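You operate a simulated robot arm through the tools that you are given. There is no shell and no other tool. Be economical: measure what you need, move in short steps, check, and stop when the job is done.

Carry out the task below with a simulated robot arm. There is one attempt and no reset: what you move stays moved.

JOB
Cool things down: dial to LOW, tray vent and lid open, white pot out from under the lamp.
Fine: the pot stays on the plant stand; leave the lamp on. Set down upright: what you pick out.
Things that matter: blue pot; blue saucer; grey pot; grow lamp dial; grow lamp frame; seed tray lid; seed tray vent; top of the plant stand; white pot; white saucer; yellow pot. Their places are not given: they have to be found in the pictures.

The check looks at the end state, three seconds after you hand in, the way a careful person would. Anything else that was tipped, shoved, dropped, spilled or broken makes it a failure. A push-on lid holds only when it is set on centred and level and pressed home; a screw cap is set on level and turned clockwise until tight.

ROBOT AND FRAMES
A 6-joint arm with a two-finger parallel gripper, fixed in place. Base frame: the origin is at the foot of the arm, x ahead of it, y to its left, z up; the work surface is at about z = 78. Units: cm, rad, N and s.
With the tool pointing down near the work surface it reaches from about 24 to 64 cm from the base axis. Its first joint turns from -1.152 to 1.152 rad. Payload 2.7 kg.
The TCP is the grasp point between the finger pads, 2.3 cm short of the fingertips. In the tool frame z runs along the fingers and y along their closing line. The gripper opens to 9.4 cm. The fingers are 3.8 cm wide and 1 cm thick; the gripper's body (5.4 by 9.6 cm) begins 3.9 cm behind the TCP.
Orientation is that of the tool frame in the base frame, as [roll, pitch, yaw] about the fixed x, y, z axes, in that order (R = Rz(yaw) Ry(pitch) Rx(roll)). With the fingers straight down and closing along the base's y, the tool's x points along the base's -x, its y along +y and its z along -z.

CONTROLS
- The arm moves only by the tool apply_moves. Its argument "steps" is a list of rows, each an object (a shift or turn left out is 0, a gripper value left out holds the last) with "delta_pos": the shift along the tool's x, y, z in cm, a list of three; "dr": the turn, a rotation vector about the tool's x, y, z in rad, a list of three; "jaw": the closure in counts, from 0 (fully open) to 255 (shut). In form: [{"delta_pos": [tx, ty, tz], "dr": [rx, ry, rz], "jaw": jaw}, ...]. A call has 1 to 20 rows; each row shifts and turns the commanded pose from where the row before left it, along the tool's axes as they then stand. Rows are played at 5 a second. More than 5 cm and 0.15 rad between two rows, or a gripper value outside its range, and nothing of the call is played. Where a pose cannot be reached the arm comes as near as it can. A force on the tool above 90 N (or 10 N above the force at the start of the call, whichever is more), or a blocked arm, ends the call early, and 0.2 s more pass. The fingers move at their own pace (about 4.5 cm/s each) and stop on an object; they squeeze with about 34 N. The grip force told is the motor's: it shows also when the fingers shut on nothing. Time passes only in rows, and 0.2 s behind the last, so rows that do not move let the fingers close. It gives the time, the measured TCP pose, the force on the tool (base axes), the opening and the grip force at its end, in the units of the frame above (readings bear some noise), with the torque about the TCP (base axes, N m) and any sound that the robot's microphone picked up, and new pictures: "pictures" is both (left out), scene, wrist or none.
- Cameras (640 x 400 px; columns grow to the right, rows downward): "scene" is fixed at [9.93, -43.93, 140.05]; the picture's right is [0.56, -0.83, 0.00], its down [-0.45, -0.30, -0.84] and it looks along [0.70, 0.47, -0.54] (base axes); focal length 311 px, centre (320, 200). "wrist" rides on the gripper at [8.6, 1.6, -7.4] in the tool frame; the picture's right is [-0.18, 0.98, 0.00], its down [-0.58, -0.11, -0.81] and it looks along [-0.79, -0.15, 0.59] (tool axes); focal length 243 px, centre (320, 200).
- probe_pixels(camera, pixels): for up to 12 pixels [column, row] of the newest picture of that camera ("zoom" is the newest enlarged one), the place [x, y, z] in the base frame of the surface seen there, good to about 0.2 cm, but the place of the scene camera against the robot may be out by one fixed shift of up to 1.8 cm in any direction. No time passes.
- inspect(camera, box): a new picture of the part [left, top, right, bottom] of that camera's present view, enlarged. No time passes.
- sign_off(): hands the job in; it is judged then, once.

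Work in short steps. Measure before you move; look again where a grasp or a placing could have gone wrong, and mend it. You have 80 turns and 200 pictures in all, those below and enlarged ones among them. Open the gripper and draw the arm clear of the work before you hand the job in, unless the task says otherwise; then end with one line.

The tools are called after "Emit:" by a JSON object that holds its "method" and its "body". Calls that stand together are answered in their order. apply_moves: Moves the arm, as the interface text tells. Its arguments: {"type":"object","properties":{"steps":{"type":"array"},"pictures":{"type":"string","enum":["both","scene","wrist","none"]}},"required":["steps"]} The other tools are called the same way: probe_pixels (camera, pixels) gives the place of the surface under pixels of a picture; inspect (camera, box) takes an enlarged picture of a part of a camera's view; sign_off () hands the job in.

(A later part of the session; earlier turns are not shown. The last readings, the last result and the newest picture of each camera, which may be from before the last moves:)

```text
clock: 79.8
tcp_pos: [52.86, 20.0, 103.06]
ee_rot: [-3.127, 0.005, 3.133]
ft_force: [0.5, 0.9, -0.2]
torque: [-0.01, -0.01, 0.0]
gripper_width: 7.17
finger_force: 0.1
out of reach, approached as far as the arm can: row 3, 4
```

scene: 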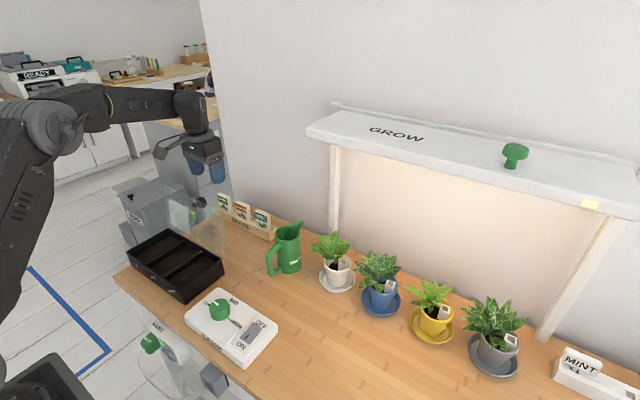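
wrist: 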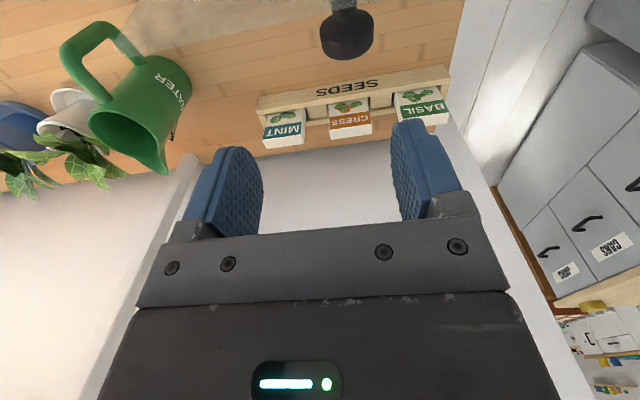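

The lid stands open with the vent still open. Next, the white pot: I'll move back and toward it, staying clear of the lamp shelf, to look at it from the front.

Emit:
{"method": "apply_moves", "body": {"steps": [{"delta_pos": [0, -4, 0], "dr": [-0.0146, 0, 0]}, {"delta_pos": [0, -4, 0]}, {"delta_pos": [3, -3.5, 0]}, {"delta_pos": [3, -3.5, 0]}, {"delta_pos": [3, -3.5, 0]}, {"delta_pos": [3, -3.5, 0]}, {"delta_pos": [3, -3.5, 1]}, {"delta_pos": [0, -4, 2]}, {"delta_pos": [0, -4, 2]}, {"delta_pos": [0, -3, 2]}, {"dr": [0, -0.125, 0]}, {"dr": [0, -0.125, 0]}, {"dr": [0, -0.125, 0]}, {"dr": [0, -0.125, 0]}, {}, {}]}}

Emit:
{"method": "inspect", "body": {"camera": "scene", "box": [100, 160, 260, 310]}}

```text
clock: 83.2
tcp_pos: [37.48, -16.44, 96.12]
ee_rot: [-3.141, 0.503, 3.133]
ft_force: [0.5, 0.7, 0.5]
torque: [-0.03, 0.0, -0.01]
gripper_width: 7.22
finger_force: 0.0
```

scene: 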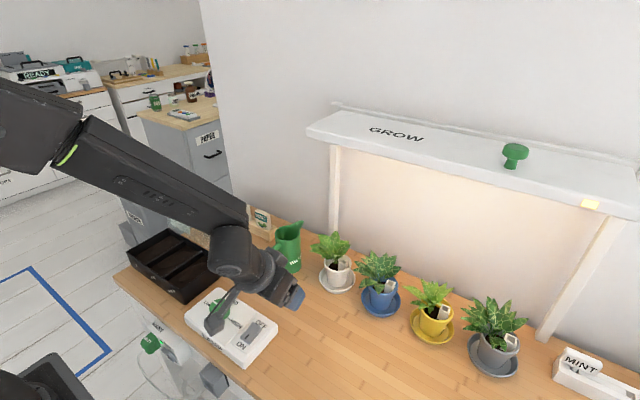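
wrist: 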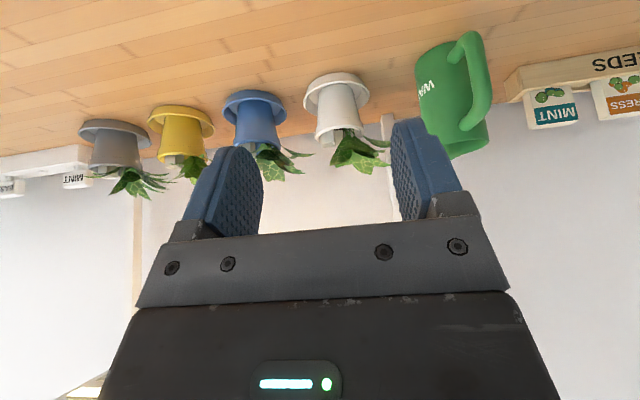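

```text
2.67 times, centred on (180, 235) of scene
```

zoom: 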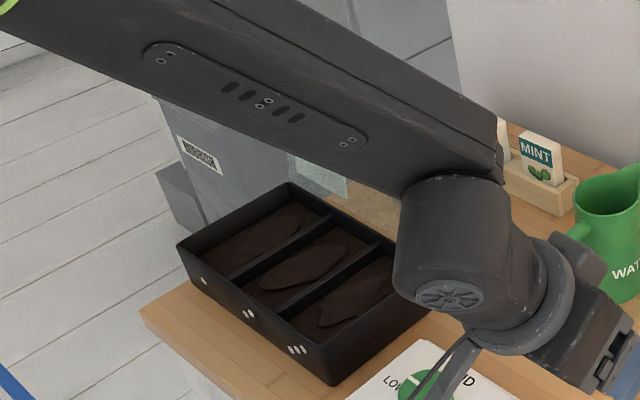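

The white pot is at about (335,105) in the wrist view. I'll enlarge and probe its rim, foot, saucer and neighbours.

Emit:
{"method": "inspect", "body": {"camera": "wrist", "box": [210, 50, 410, 190]}}

Emit:
{"method": "probe_pixels", "body": {"camera": "wrist", "pixels": [[336, 84], [319, 88], [353, 88], [336, 105], [338, 127], [316, 132], [360, 127], [307, 87], [366, 87], [337, 76], [258, 105], [282, 127]]}}

Emit:
{"method": "probe_pixels", "body": {"camera": "wrist", "pixels": [[237, 127], [222, 100], [288, 100], [420, 60], [418, 90], [449, 48], [455, 80], [388, 130], [340, 150], [370, 165], [250, 95], [385, 100]]}}

Emit:
{"method": "probe_pixels", "body": {"camera": "scene", "pixels": [[310, 137], [310, 128], [335, 105], [580, 205], [338, 148], [333, 215], [338, 270], [450, 165], [625, 215], [329, 244], [350, 245], [335, 240]]}}

```text
2.86 times, centred on (310, 120) of wrist
```

zoom: 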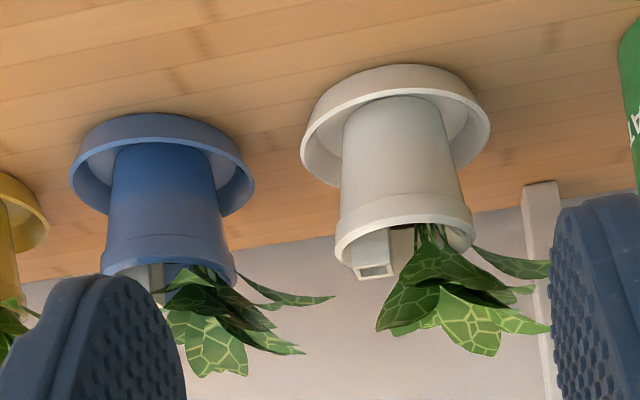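

```text
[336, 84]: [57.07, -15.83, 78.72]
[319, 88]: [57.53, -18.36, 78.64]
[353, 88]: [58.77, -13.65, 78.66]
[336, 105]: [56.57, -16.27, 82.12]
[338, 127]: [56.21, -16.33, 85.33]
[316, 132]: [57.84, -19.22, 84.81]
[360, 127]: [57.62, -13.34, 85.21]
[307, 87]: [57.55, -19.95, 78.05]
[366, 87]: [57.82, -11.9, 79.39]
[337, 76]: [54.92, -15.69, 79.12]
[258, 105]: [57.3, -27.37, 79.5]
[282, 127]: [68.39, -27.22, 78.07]
```

```text
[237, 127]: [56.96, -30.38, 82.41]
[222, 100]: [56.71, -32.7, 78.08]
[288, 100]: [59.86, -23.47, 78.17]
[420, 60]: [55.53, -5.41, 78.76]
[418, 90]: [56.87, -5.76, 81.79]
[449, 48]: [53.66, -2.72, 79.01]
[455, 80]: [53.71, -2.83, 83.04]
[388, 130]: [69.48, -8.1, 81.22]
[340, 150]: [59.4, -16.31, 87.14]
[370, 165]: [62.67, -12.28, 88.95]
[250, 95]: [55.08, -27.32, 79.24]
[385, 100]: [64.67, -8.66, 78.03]
```

```text
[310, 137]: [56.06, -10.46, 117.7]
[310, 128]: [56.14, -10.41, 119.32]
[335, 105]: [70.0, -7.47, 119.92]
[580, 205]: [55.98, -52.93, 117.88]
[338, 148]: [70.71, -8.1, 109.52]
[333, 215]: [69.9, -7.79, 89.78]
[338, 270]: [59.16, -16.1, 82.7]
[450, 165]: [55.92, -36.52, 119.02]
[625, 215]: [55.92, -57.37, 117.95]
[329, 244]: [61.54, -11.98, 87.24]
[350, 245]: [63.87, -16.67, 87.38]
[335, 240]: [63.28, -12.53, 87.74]
```

White pot: centre ≈(59.2,-16.2), lip radius ≈3, top z≈86, on a saucer of radius 4; the lamp shelf covers x≳55.5. I'll approach from the front nearly horizontally, so the wrist camera needs to be on top: straighten and turn the tool half a turn here.

Emit:
{"method": "apply_moves", "body": {"steps": [{"dr": [0, 0.125, 0], "jaw": 0}, {"dr": [0, 0.125, 0]}, {"dr": [0, 0.125, 0]}, {"dr": [0, 0.125, 0]}, {"dr": [0, 0, 0.145], "delta_pos": [0, 0, -2]}, {"dr": [0, 0, 0.145], "delta_pos": [0, 0, -2]}, {"dr": [0, 0, 0.145]}, {"dr": [0, 0, 0.145]}, {"dr": [0, 0, 0.145]}, {"dr": [0, 0, 0.145]}, {"dr": [0, 0, 0.145]}, {"dr": [0, 0, 0.145]}, {"dr": [0, 0, 0.145]}, {"dr": [0, 0, 0.145]}, {"dr": [0, 0, 0.145]}, {}], "pictures": "scene"}}

```text
clock: 86.6
tcp_pos: [37.64, -16.4, 100.15]
ee_rot: [3.14, -0.001, 1.537]
ft_force: [-0.2, -0.8, 0.5]
torque: [-0.03, 0.01, 0.01]
gripper_width: 9.39
finger_force: 0.0
```

scene: 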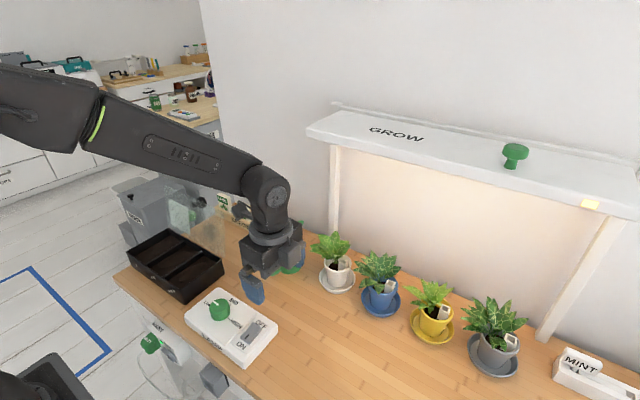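

The first quarter went well. I'll turn the second quarter.

Emit:
{"method": "apply_moves", "body": {"steps": [{"dr": [0, 0, 0.14]}, {"dr": [0, 0, 0.14]}, {"dr": [0, 0, 0.14]}, {"dr": [0, 0, 0.14]}, {"dr": [0, 0, 0.14]}, {"dr": [0, 0, 0.14]}, {"dr": [0, 0, 0.14]}, {"dr": [0, 0, 0.14]}, {"dr": [0, 0, 0.14]}, {"dr": [0, 0, 0.14]}, {"dr": [0, 0, 0.137]}, {}], "pictures": "both"}}

```text
clock: 89.2
tcp_pos: [37.54, -16.38, 100.33]
ee_rot: [3.14, -0.002, 0.002]
ft_force: [-0.4, -0.7, 0.6]
torque: [0.02, -0.05, 0.01]
gripper_width: 9.4
finger_force: 0.1
```

scene: 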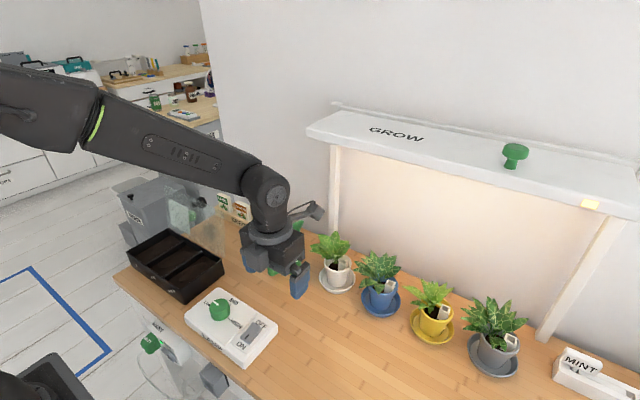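
wrist: 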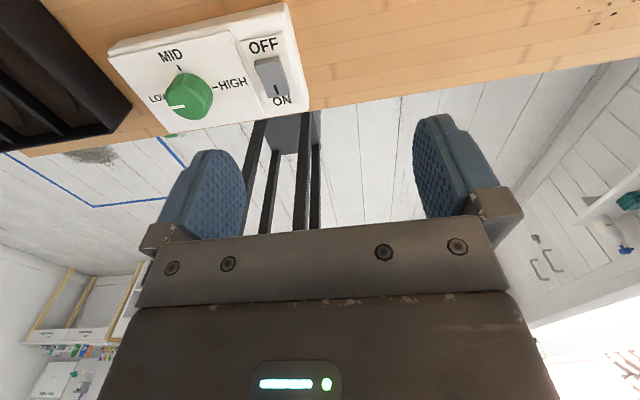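

The tool is flipped, camera on the far side. I'll move forward a bit and tilt the fingers forward by 1.2 rad.

Emit:
{"method": "apply_moves", "body": {"steps": [{"delta_pos": [4, 0, 0]}, {"delta_pos": [4, 0, 0], "dr": [0, 0.15, 0]}, {"dr": [0, 0.15, 0]}, {"dr": [0, 0.15, 0]}, {"dr": [0, 0.15, 0]}, {"dr": [0, 0.15, 0]}, {"dr": [0, 0.15, 0]}, {"dr": [0, 0.15, 0]}, {"dr": [0, 0.15, 0]}, {}, {}], "pictures": "both"}}

```text
clock: 91.6
tcp_pos: [45.6, -16.43, 100.15]
ee_rot: [-3.141, -1.202, 0.003]
ft_force: [0.5, 0.3, -0.6]
torque: [0.0, -0.02, 0.02]
gripper_width: 9.38
finger_force: 0.0
```

scene: 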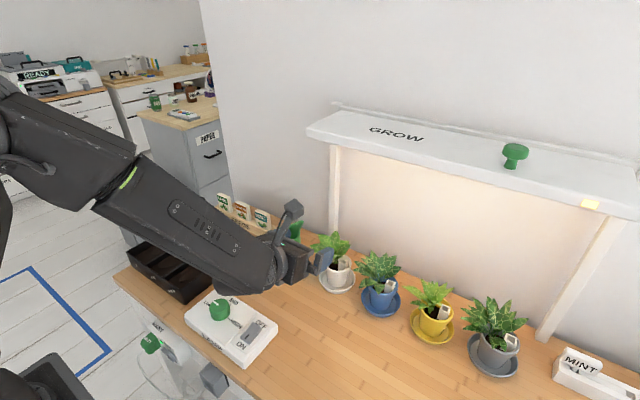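
wrist: 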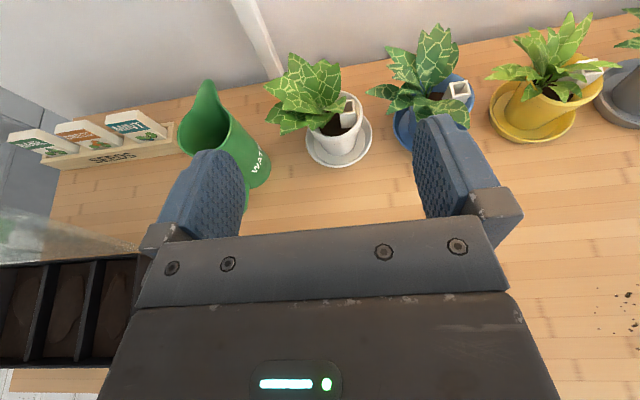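

A good upright view of the pots. I'll probe the white pot's rim, leaves, tag and the neighbouring leaves.

Emit:
{"method": "inspect", "body": {"camera": "wrist", "box": [250, 30, 480, 180]}}

Emit:
{"method": "probe_pixels", "body": {"camera": "wrist", "pixels": [[315, 136], [337, 136], [360, 130], [338, 150], [349, 104], [348, 122], [300, 70], [285, 85], [275, 115], [290, 128], [330, 75], [310, 110]]}}

Emit:
{"method": "probe_pixels", "body": {"camera": "wrist", "pixels": [[372, 93], [385, 105], [398, 115], [400, 60], [408, 138], [265, 170], [268, 160], [309, 150], [371, 140], [338, 167], [325, 95], [360, 105]]}}

```text
2.67 times, centred on (365, 105) of wrist
```

zoom: 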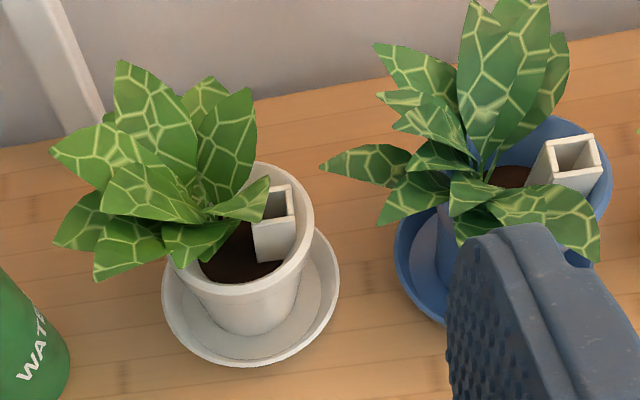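

```text
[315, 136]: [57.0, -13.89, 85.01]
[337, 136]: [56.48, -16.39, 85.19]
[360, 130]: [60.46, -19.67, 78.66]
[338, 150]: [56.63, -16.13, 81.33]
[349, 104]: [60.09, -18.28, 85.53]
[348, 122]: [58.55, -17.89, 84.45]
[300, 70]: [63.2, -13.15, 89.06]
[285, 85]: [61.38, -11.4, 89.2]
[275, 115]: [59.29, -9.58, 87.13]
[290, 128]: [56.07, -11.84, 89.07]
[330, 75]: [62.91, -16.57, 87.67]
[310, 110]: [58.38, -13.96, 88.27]
```

```text
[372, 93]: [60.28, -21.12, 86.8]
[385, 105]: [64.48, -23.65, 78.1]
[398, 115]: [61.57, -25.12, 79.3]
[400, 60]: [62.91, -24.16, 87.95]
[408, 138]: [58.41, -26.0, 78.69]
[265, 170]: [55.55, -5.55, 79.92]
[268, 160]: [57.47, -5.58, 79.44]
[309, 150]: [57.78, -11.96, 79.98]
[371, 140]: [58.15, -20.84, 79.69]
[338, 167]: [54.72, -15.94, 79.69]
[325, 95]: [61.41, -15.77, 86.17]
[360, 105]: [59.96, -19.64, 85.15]
```

I'll grip on the lip's lower part at TCP ≈(58.2,-16.35,83.6), fingers passing under the leaves (z≥86.5). First down to z≈92 at x=50, jaws at 8 cm, checking the wrist against the lamp box.

Emit:
{"method": "apply_moves", "body": {"steps": [{"delta_pos": [-2.93, -0.05, 3.5], "jaw": 38}, {"delta_pos": [-2.93, 0, 3.5]}, {}, {}], "pictures": "both"}}

Emit:
{"method": "inspect", "body": {"camera": "scene", "box": [150, 180, 390, 380]}}

```text
clock: 92.6
tcp_pos: [49.9, -16.31, 92.33]
ee_rot: [3.139, -1.203, 0.003]
ft_force: [-0.3, 0.7, -0.3]
torque: [0.02, 0.02, 0.0]
gripper_width: 7.99
finger_force: 0.1
```

scene: 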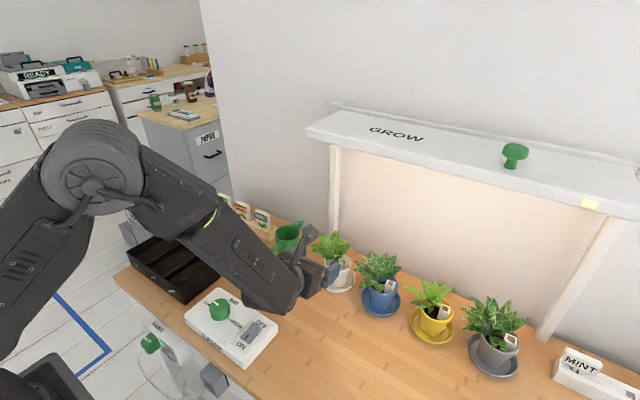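
wrist: 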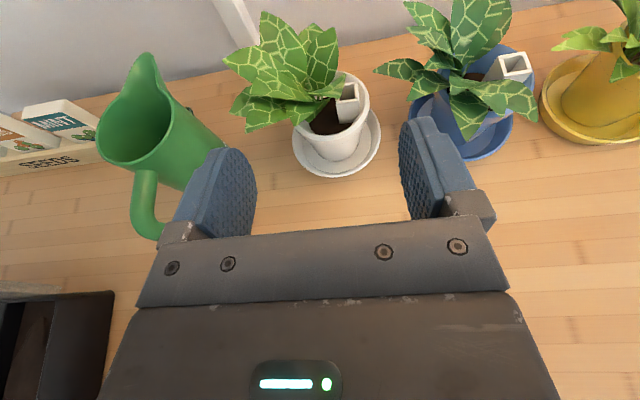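

```text
2.00 times, centred on (270, 280) of scene
```

zoom: 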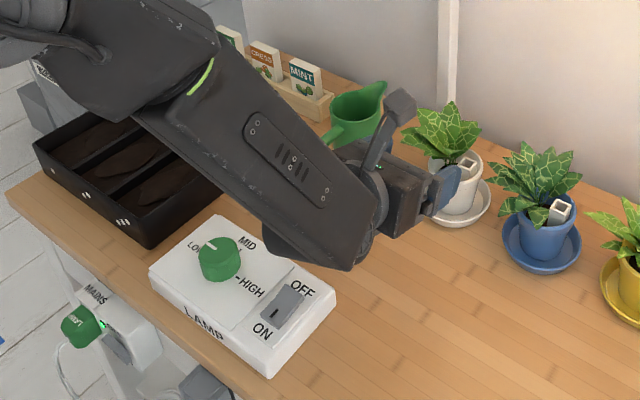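

The forearm's lower end is near the front of the box in view; I'll probe how low the wrist hangs.

Emit:
{"method": "probe_pixels", "body": {"camera": "scene", "pixels": [[280, 310], [270, 305], [258, 300], [245, 285], [290, 300], [296, 285], [225, 262], [265, 290]]}}

```text
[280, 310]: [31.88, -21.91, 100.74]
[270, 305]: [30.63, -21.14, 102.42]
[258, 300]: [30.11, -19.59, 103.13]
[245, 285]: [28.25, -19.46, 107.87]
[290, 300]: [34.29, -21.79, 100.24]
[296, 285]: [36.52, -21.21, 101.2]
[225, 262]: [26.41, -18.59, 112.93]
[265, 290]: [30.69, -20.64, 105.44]
```

The wrist underside is near z≈97–100, so there's room. I'll descend to z≈83.6 at x=50 and look ahead.

Emit:
{"method": "apply_moves", "body": {"steps": [{"delta_pos": [-2.7, 0, 1.05]}, {"delta_pos": [-2.7, 0, 1.05]}, {"delta_pos": [-2.7, 0, 1.05]}, {}, {}], "pictures": "both"}}

Emit:
{"method": "inspect", "body": {"camera": "wrist", "box": [200, 30, 460, 210]}}

```text
clock: 93.8
tcp_pos: [49.88, -16.45, 83.49]
ee_rot: [-3.141, -1.202, 0.005]
ft_force: [0.7, 0.3, -0.2]
torque: [-0.03, 0.01, -0.01]
gripper_width: 8.01
finger_force: 0.2
```

scene: 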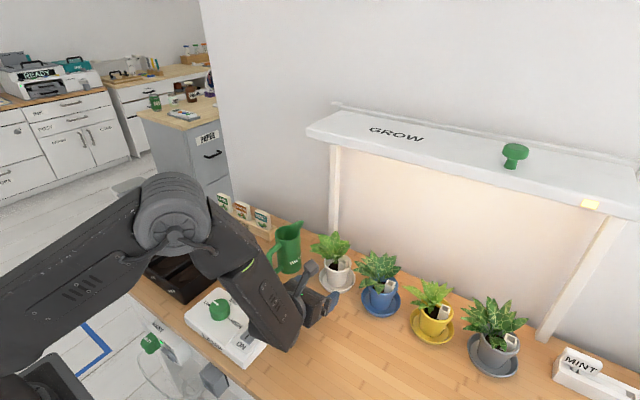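
wrist: 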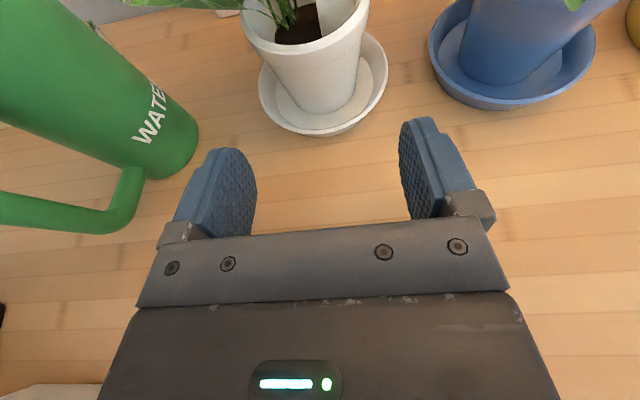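

```text
2.22 times, centred on (330, 120) of wrist
```

zoom: 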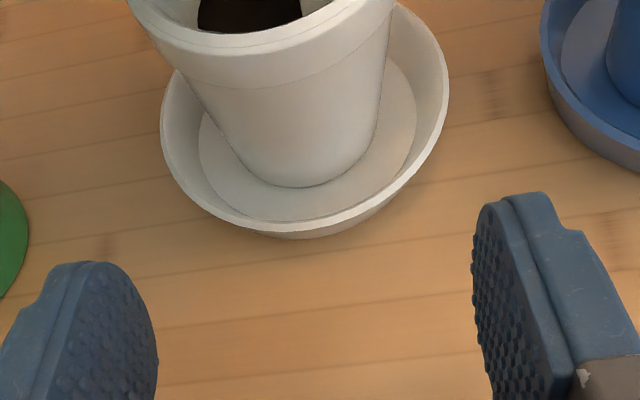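

Clear path. I'll probe the pot's sides, lip and foot for an exact centre, and the jug's handle near the left finger.

Emit:
{"method": "probe_pixels", "body": {"camera": "zoom", "pixels": [[145, 20], [390, 15], [270, 50], [270, 75], [270, 95], [200, 90], [380, 90], [300, 185], [165, 130], [446, 100], [295, 230], [25, 220]]}}

Emit:
{"method": "probe_pixels", "body": {"camera": "wrist", "pixels": [[130, 215], [140, 180], [195, 140], [262, 5], [369, 5], [305, 5]]}}

```text
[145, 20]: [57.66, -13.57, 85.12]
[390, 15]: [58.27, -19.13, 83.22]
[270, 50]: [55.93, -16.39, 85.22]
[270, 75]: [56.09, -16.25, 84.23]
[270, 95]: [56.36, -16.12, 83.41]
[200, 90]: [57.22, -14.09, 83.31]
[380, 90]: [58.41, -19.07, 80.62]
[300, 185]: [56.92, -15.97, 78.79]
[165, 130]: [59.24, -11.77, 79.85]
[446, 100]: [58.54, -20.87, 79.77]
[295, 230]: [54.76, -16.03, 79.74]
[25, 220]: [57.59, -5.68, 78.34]
```

```text
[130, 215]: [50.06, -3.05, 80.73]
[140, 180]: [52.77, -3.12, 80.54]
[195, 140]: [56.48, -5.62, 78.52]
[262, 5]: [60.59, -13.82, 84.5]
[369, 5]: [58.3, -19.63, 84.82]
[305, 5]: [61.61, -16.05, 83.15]
```

Pot/saucer centre is (59.3,-16.3), lip z 84–85.5, radius ≈3.3. I'll move forward 8.4 cm, rising slightly, without closing yet.

Emit:
{"method": "apply_moves", "body": {"steps": [{"delta_pos": [1.0, -0.1, 2.2]}, {"delta_pos": [0.9, 0, 2.0]}, {"delta_pos": [0.8, 0, 1.9]}, {"delta_pos": [0.67, 0, 1.6]}, {}, {}], "pictures": "both"}}

Emit:
{"method": "inspect", "body": {"camera": "scene", "box": [240, 200, 440, 340]}}

```text
clock: 95.2
tcp_pos: [58.27, -16.22, 83.8]
ee_rot: [-3.141, -1.201, 0.001]
ft_force: [0.8, 0.0, 0.1]
torque: [0.01, -0.01, 0.0]
gripper_width: 8.0
finger_force: 0.1
```

scene: 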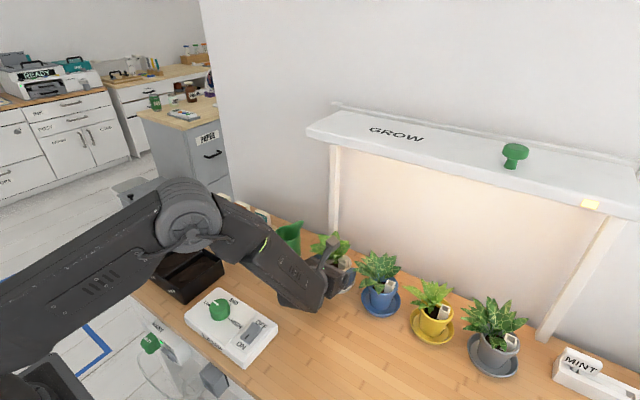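
wrist: 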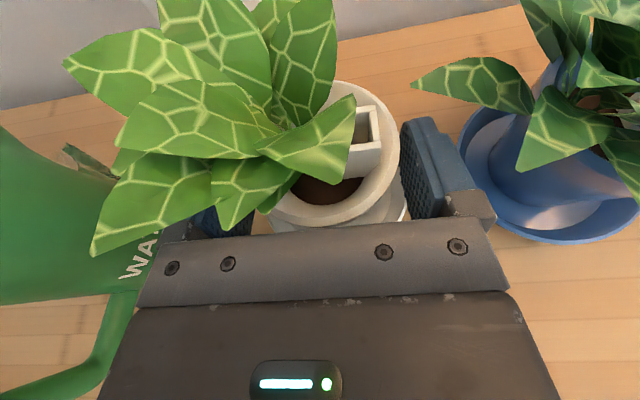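

```text
2.86 times, centred on (340, 270) of scene
```

zoom: 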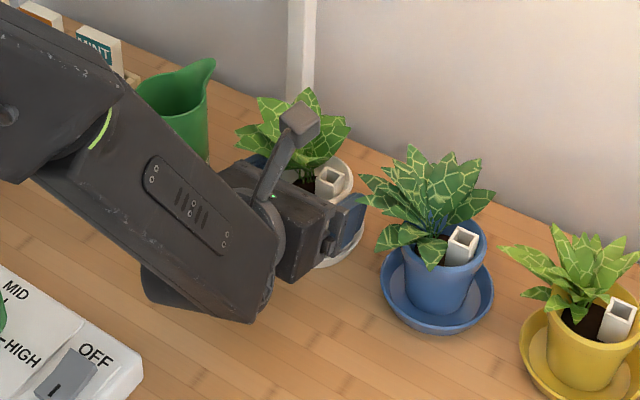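

The pot is straddled with no contact; the left finger is below the leaves. I'll close the jaws.

Emit:
{"method": "apply_moves", "body": {"steps": [{"jaw": 120}, {"jaw": 255}, {"jaw": 255}, {"jaw": 255}, {}], "pictures": "wrist"}}

```text
clock: 96.4
tcp_pos: [58.34, -16.13, 83.89]
ee_rot: [-3.141, -1.203, 0.003]
ft_force: [-0.8, 0.2, 0.0]
torque: [0.08, -0.01, 0.0]
gripper_width: 6.44
finger_force: 34.2
```

wrist: 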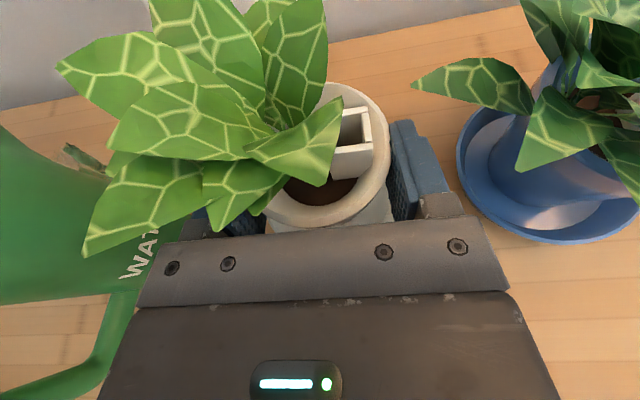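

Gripped at 6.4 cm. I'll lift straight up 3 cm slowly.

Emit:
{"method": "apply_moves", "body": {"steps": [{"delta_pos": [0.47, 0, -0.18]}, {"delta_pos": [0.47, 0, -0.18]}, {"delta_pos": [0.47, 0, -0.18]}, {"delta_pos": [0.47, 0, -0.18]}, {"delta_pos": [0.47, 0, -0.18]}, {"delta_pos": [0.47, 0, -0.18]}, {}], "pictures": "both"}}

Emit:
{"method": "inspect", "body": {"camera": "scene", "box": [240, 200, 440, 340]}}

```text
clock: 98.0
tcp_pos: [58.3, -16.4, 86.82]
ee_rot: [3.141, -1.202, 0.003]
ft_force: [0.4, 0.1, -2.5]
torque: [-0.02, 0.02, 0.01]
gripper_width: 6.41
finger_force: 33.8
```

scene: 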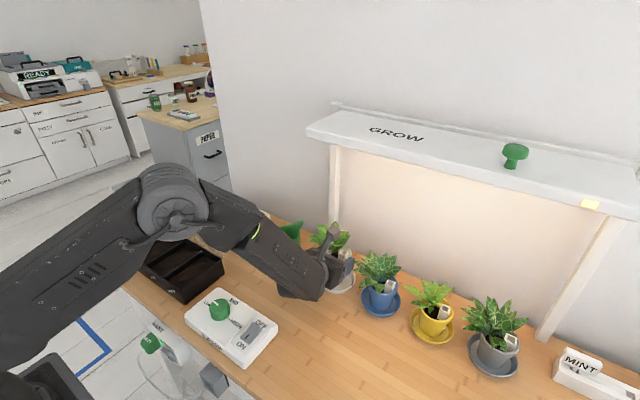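
wrist: 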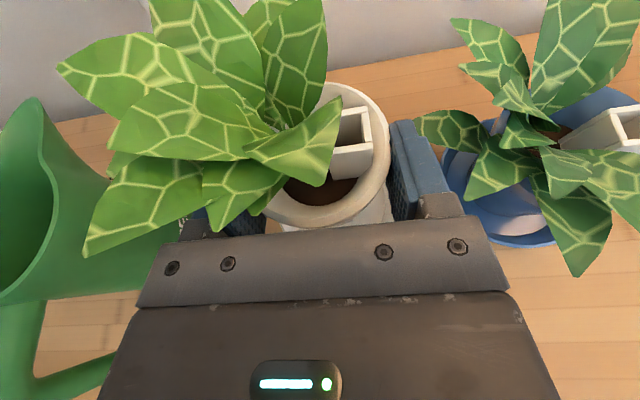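

```text
2.86 times, centred on (340, 270) of scene
```

zoom: 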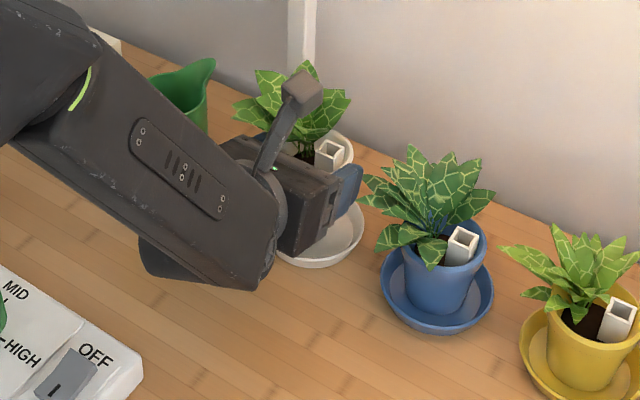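

The pot is lifted clean and the saucer stayed. I'll draw it back 12.3 cm in -x at this height, slowly.

Emit:
{"method": "apply_moves", "body": {"steps": [{"delta_pos": [-0.55, 0, -1.43]}, {"delta_pos": [-0.56, 0, -1.43]}, {"delta_pos": [-0.56, 0, -1.43]}, {"delta_pos": [-0.56, 0, -1.43]}, {"delta_pos": [-0.56, 0, -1.43]}, {"delta_pos": [-0.56, 0, -1.43]}, {"delta_pos": [-0.55, 0, -1.43]}, {"delta_pos": [-0.55, 0, -1.43]}, {}, {}], "pictures": "both"}}

```text
clock: 100.2
tcp_pos: [46.07, -16.28, 86.62]
ee_rot: [3.14, -1.202, 0.004]
ft_force: [-0.3, -1.0, -1.6]
torque: [0.0, 0.01, 0.02]
gripper_width: 6.42
finger_force: 34.0
```

scene: 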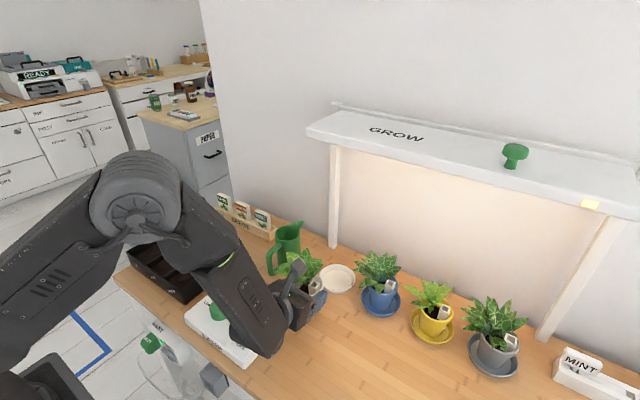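
wrist: 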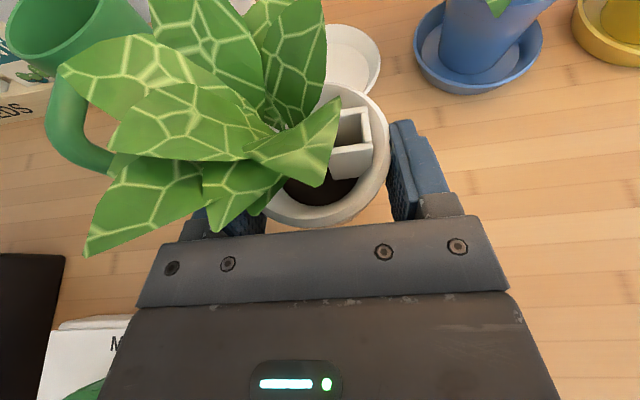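

Pot at about (47.1,-16.3), well clear of the shelf's front edge (x≈55.5). I'll lower 2.6 cm, then creep down to contact.

Emit:
{"method": "apply_moves", "body": {"steps": [{"delta_pos": [-0.6, 0, 0.235]}, {"delta_pos": [-0.6, 0, 0.235]}, {"delta_pos": [-0.6, 0, 0.235]}, {"delta_pos": [-0.6, 0, 0.235]}, {"delta_pos": [-0.19, 0, 0.07]}, {"delta_pos": [-0.14, 0, 0.054]}, {"delta_pos": [-0.14, 0, 0.054]}, {}], "pictures": "both"}}

```text
clock: 102.0
tcp_pos: [46.13, -16.31, 83.76]
ee_rot: [3.14, -1.203, 0.002]
ft_force: [0.4, 0.6, -1.6]
torque: [0.01, 0.05, -0.01]
gripper_width: 6.4
finger_force: 34.2
```

scene: 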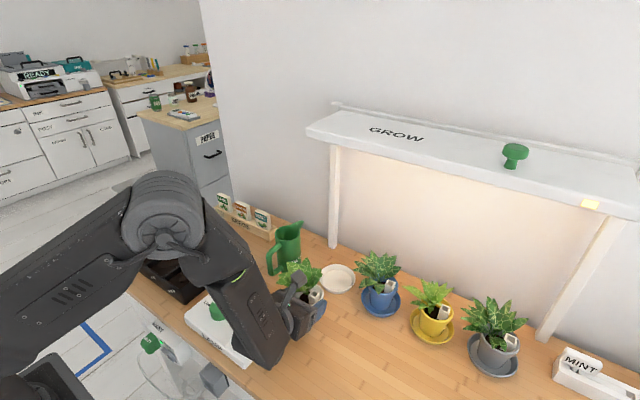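
wrist: 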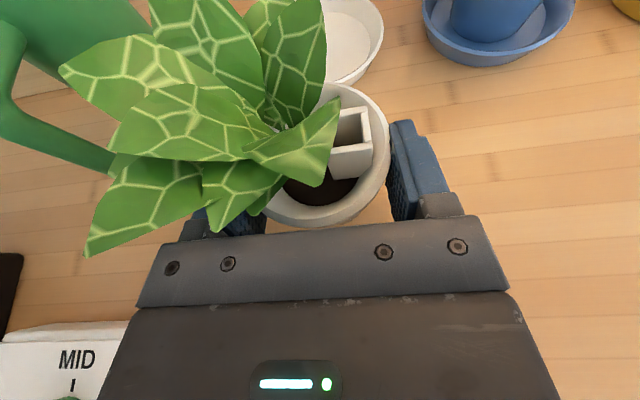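

No contact yet (force -1.6 N). I'll creep down in 0.1 cm steps.

Emit:
{"method": "apply_moves", "body": {"steps": [{"delta_pos": [-0.093, 0, 0.036]}, {"delta_pos": [-0.093, 0, 0.036]}, {"delta_pos": [-0.093, 0, 0.036]}, {}], "pictures": "none"}}

```text
clock: 103.0
tcp_pos: [46.22, -16.33, 83.38]
ee_rot: [3.141, -1.203, 0.003]
ft_force: [-0.2, 0.2, -0.7]
torque: [0.14, 0.02, -0.01]
gripper_width: 6.4
finger_force: 34.2
```

Emit:
{"method": "apply_moves", "body": {"steps": [{"delta_pos": [-0.075, 0, 0.029]}, {"delta_pos": [-0.075, 0, 0.029]}, {}], "pictures": "none"}}

```text
clock: 103.8
tcp_pos: [46.12, -16.32, 83.44]
ee_rot: [3.138, -1.208, 0.004]
ft_force: [-5.1, 2.7, 18.7]
torque: [0.63, 0.15, 0.1]
gripper_width: 6.4
finger_force: 34.3
```

The foot is on the table now (+18.7 N). I'll ease up a hair and open the jaws.

Emit:
{"method": "apply_moves", "body": {"steps": [{"delta_pos": [0.07, 0, -0.027]}, {"jaw": 60}, {"jaw": 30}, {"jaw": 30}, {}, {}], "pictures": "both"}}

Emit:
{"method": "inspect", "body": {"camera": "scene", "box": [220, 210, 420, 350]}}

```text
clock: 105.2
tcp_pos: [46.24, -16.26, 83.26]
ee_rot: [-3.141, -1.202, 0.003]
ft_force: [0.2, 0.4, -0.1]
torque: [-0.02, 0.0, 0.01]
gripper_width: 8.32
finger_force: 0.1
```

scene: 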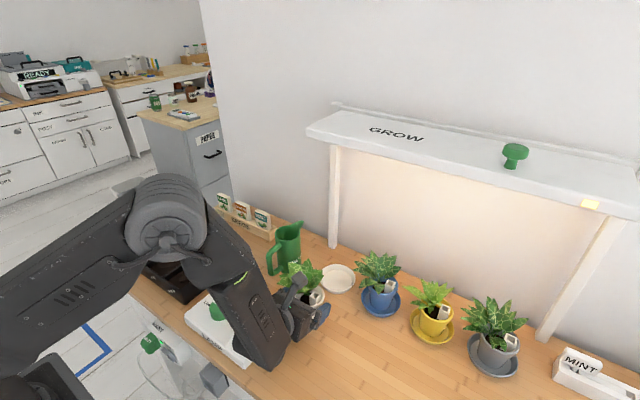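
wrist: 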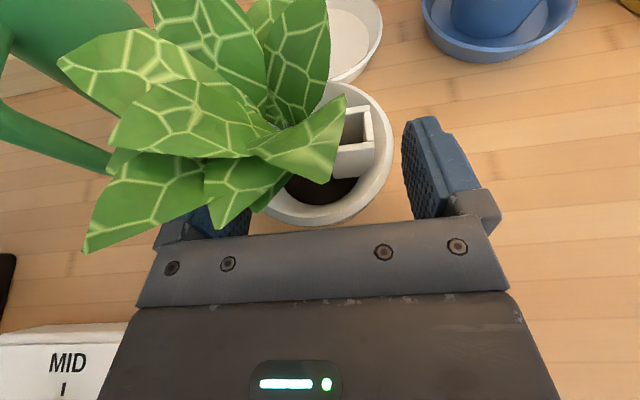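

```text
2.86 times, centred on (320, 280) of scene
```

zoom: 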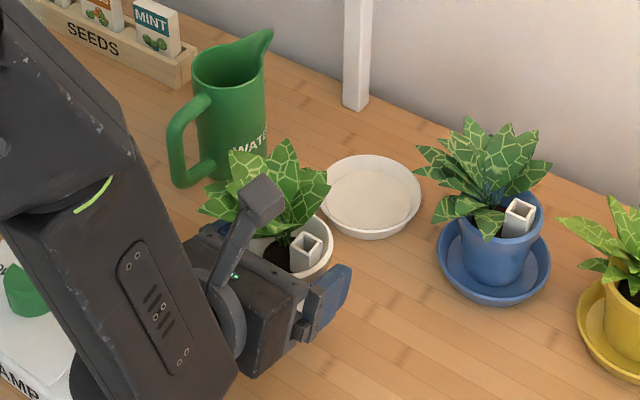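

The pot stands upright on the table. I'll back straight out in -x in small steps.

Emit:
{"method": "apply_moves", "body": {"steps": [{"delta_pos": [-0.36, 0, -0.93]}, {"delta_pos": [-0.36, 0, -0.93]}, {"delta_pos": [-0.36, 0, -0.93]}, {"delta_pos": [-0.36, 0, -0.93]}, {"delta_pos": [-0.36, 0, -0.93]}, {"delta_pos": [-0.36, 0, -0.93]}, {"delta_pos": [-0.36, 0, -0.93]}, {}], "pictures": "both"}}

```text
clock: 107.0
tcp_pos: [39.18, -16.26, 83.36]
ee_rot: [3.139, -1.203, 0.006]
ft_force: [1.0, -0.3, 0.0]
torque: [-0.01, -0.05, 0.0]
gripper_width: 8.31
finger_force: 0.0
```

scene: 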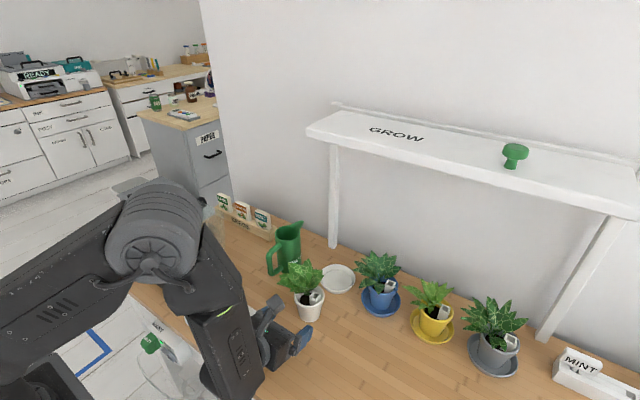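
wrist: 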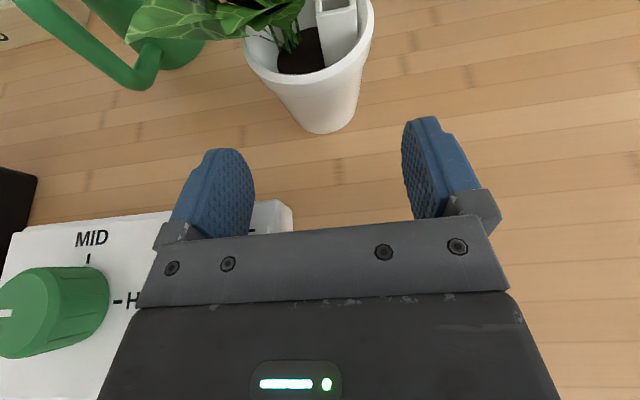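

The lamp has gone dark: the gripper's side must have brushed the ON/OFF rocker on the box. I'll move straight up clear and then inspect the switch and put it back on.

Emit:
{"method": "apply_moves", "body": {"steps": [{"delta_pos": [1.86, 0, -0.72]}, {"delta_pos": [1.86, 0, -0.72]}, {"delta_pos": [2.8, 0, -1.09]}, {"delta_pos": [2.8, 0, -1.09]}, {"delta_pos": [2.8, 0, -1.09]}, {"delta_pos": [2.8, 0, -1.09]}, {}], "pictures": "both"}}

Emit:
{"method": "inspect", "body": {"camera": "scene", "box": [160, 240, 360, 380]}}

```text
clock: 108.6
tcp_pos: [39.34, -16.34, 99.46]
ee_rot: [3.14, -1.201, 0.003]
ft_force: [1.5, 0.7, 0.2]
torque: [-0.03, -0.03, 0.01]
gripper_width: 8.3
finger_force: 0.0
```

scene: 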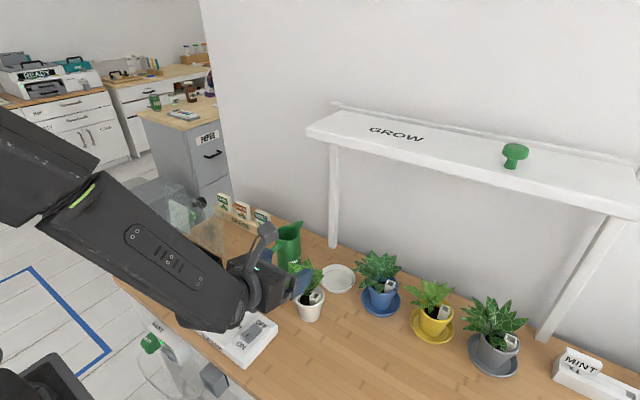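
wrist: 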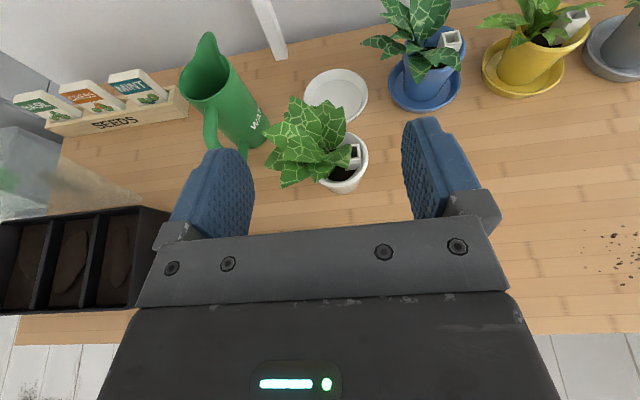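

```text
2.86 times, centred on (260, 310) of scene
```

zoom: 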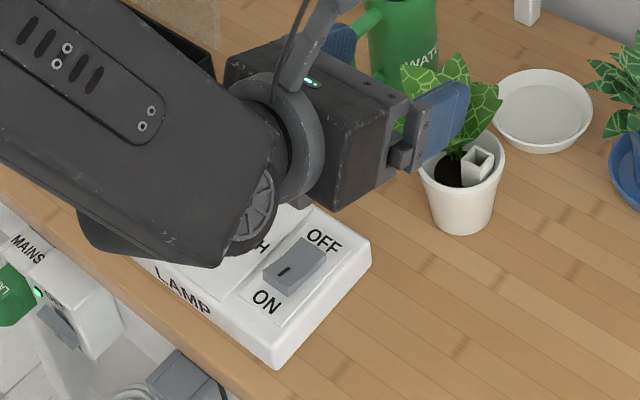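

The rocker has been tipped to OFF. I'll straighten the tool, turn it so the closed fingers are narrow along x, and look at the rocker closely.

Emit:
{"method": "apply_moves", "body": {"steps": [{"dr": [0, -0.15, 0]}, {"dr": [0, -0.15, 0]}, {"dr": [0, -0.15, 0]}, {"dr": [0, -0.15, 0]}, {"dr": [0, -0.15, 0]}, {"dr": [0, -0.15, 0]}, {"dr": [0, -0.15, 0]}, {"dr": [0, -0.15, 0]}, {"delta_pos": [-2.2, -4, 0], "jaw": 255}, {"delta_pos": [-2.2, -4, 0]}, {}], "pictures": "none"}}

Emit:
{"method": "apply_moves", "body": {"steps": [{"dr": [0, 0, -0.143]}, {"dr": [0, 0, -0.143]}, {"dr": [0, 0, -0.143]}, {"dr": [0, 0, -0.143]}, {"dr": [0, 0, -0.143]}, {"dr": [0, 0, -0.143]}, {"dr": [0, 0, -0.143]}, {"dr": [0, 0, -0.143]}, {"dr": [0, 0, -0.143]}, {"dr": [0, 0, -0.143]}, {"dr": [0, 0, -0.143]}, {}], "pictures": "both"}}

Emit:
{"method": "inspect", "body": {"camera": "wrist", "box": [240, 0, 420, 130]}}

```text
clock: 111.0
tcp_pos: [34.62, -8.65, 99.29]
ee_rot: [-3.134, -0.005, 0.006]
ft_force: [0.2, 0.4, 0.4]
torque: [-0.01, 0.0, 0.0]
gripper_width: 1.21
finger_force: 0.1
out of reach, approached as far as the arm can: row 10
```

```text
clock: 113.6
tcp_pos: [34.7, -8.81, 99.34]
ee_rot: [3.138, -0.001, 1.576]
ft_force: [0.1, -0.3, 0.6]
torque: [0.01, -0.01, 0.03]
gripper_width: 0.06
finger_force: 34.2
```

scene: 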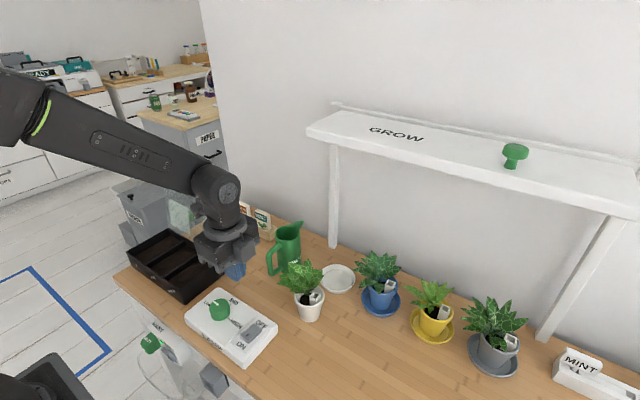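
wrist: 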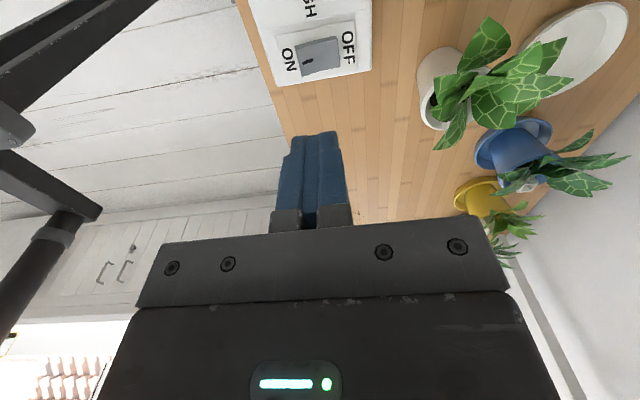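

```text
3.08 times, centred on (330, 65) of wrist
```

zoom: 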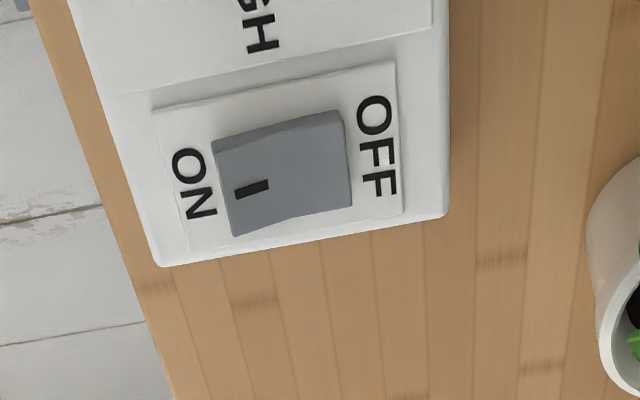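

I'll probe heights across the rocker to see its tilt and where its ON end is.

Emit:
{"method": "probe_pixels", "body": {"camera": "zoom", "pixels": [[225, 165], [245, 160], [230, 220], [250, 190], [285, 170], [320, 150], [340, 180], [345, 140], [190, 190], [375, 130], [240, 232], [340, 120]]}}

Emit:
{"method": "inspect", "body": {"camera": "scene", "box": [170, 270, 340, 380]}}

```text
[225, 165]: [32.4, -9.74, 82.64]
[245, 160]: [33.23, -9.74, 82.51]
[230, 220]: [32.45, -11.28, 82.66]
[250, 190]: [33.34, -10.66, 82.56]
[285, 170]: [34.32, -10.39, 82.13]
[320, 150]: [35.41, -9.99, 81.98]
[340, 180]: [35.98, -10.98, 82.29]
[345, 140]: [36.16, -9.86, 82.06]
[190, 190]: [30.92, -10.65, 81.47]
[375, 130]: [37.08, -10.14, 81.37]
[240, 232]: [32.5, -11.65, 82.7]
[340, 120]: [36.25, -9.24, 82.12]
```

```text
3.64 times, centred on (255, 325) of scene
```

zoom: 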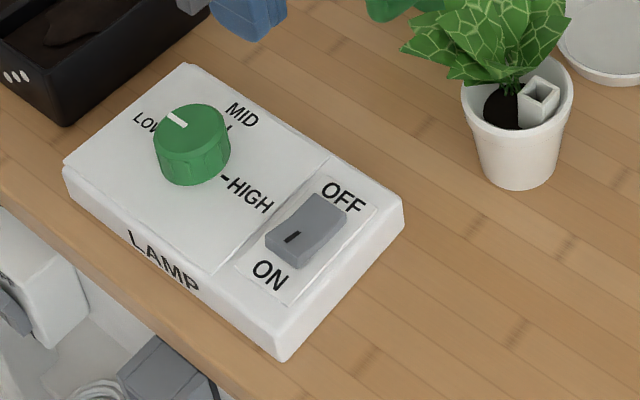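

The ON end (x≈32.5, y≈-10.5, z≈82.65) is raised and the OFF end is down; the dial still points to LOW. I'll go above the ON end with closed fingers, then press gently.

Emit:
{"method": "apply_moves", "body": {"steps": [{"delta_pos": [-1.7, -2.0, 0]}, {"delta_pos": [0, 0, 4]}, {"delta_pos": [0, 0, 4]}, {"delta_pos": [0, 0, 3]}, {"delta_pos": [0, 0, 1.8]}, {}, {}], "pictures": "both"}}

```text
clock: 115.2
tcp_pos: [32.56, -10.62, 86.68]
ee_rot: [3.14, 0.001, 1.575]
ft_force: [-0.6, -0.4, 0.6]
torque: [0.03, 0.03, 0.0]
gripper_width: 0.03
finger_force: 33.8
```

scene: 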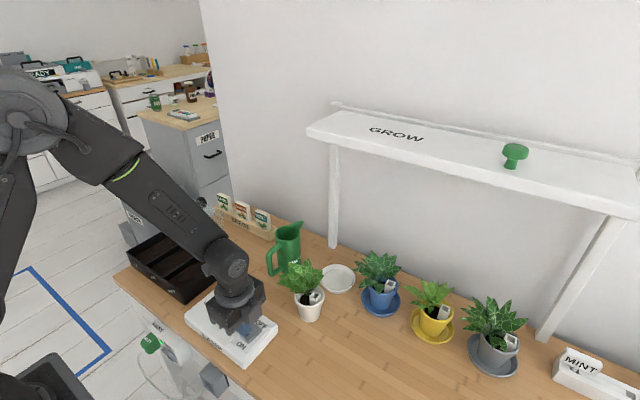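
wrist: 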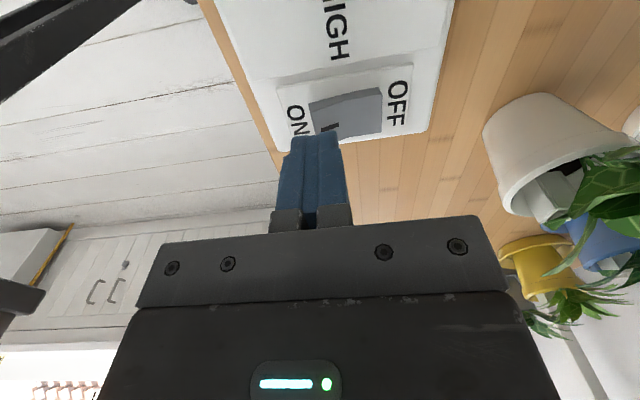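

Positioned over the ON end. I'll press down in 0.3 cm steps.

Emit:
{"method": "apply_moves", "body": {"steps": [{"delta_pos": [0, 0, 0.8]}, {"delta_pos": [0, 0, 0.5]}, {"delta_pos": [0, 0, 0.3]}, {"delta_pos": [0, 0, 0.25]}, {"delta_pos": [0, 0, 0.25]}, {"delta_pos": [0, 0, 0.2]}, {}], "pictures": "scene"}}

```text
clock: 116.8
tcp_pos: [32.61, -10.61, 84.54]
ee_rot: [3.131, 0.001, 1.575]
ft_force: [-18.4, 4.1, 67.9]
torque: [0.08, -0.24, -0.01]
gripper_width: 0.0
finger_force: 34.1
```

scene: 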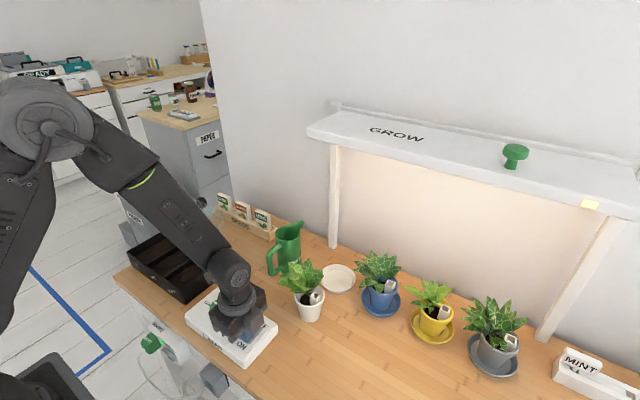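

The lamp is on again with a single (LOW) light. I'll rise straight up, open the gripper and check everything.

Emit:
{"method": "apply_moves", "body": {"steps": [{"delta_pos": [0, 0, -2]}, {"delta_pos": [0, 0, -4]}, {"delta_pos": [0, 0, -4]}, {"delta_pos": [0, 0, -4]}, {"delta_pos": [0, 0, -4]}, {"delta_pos": [0, -4, -2], "jaw": 0}, {"delta_pos": [0, -2, -2], "jaw": 0}, {}, {}], "pictures": "both"}}

Emit:
{"method": "inspect", "body": {"camera": "scene", "box": [110, 210, 340, 370]}}

Emit:
{"method": "inspect", "body": {"camera": "scene", "box": [260, 200, 540, 390]}}

```text
clock: 118.8
tcp_pos: [26.37, -10.59, 106.14]
ee_rot: [3.139, -0.001, 1.573]
ft_force: [-0.4, -0.4, -0.5]
torque: [-0.01, 0.01, -0.02]
gripper_width: 8.67
finger_force: 0.0
```

scene: 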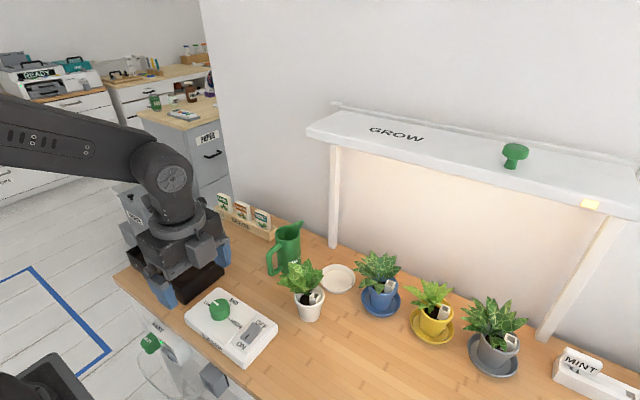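
wrist: 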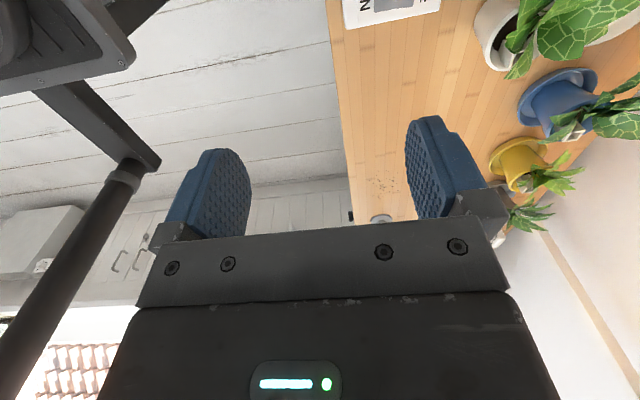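

```text
2.50 times, centred on (225, 290) of scene
```

zoom: 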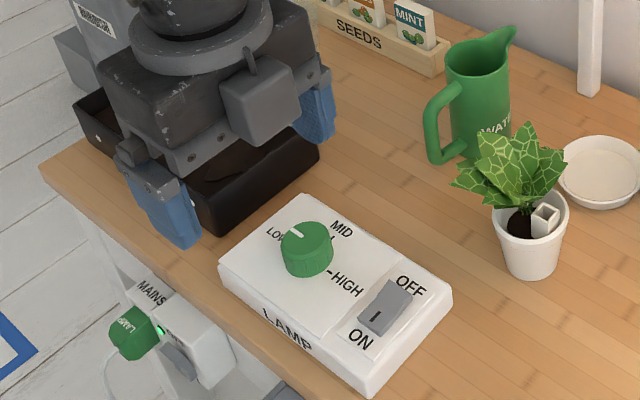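

```text
2.11 times, centred on (400, 295) of scene
```

zoom: 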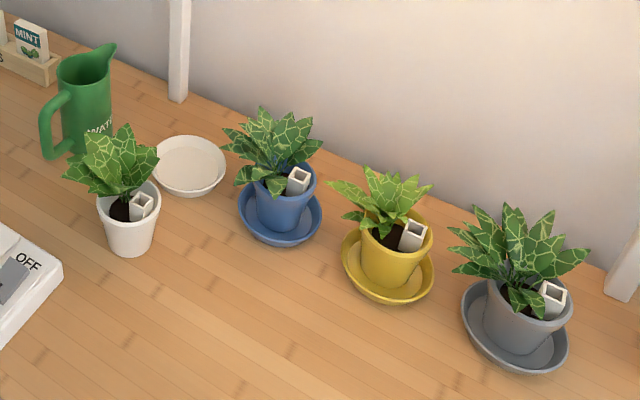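

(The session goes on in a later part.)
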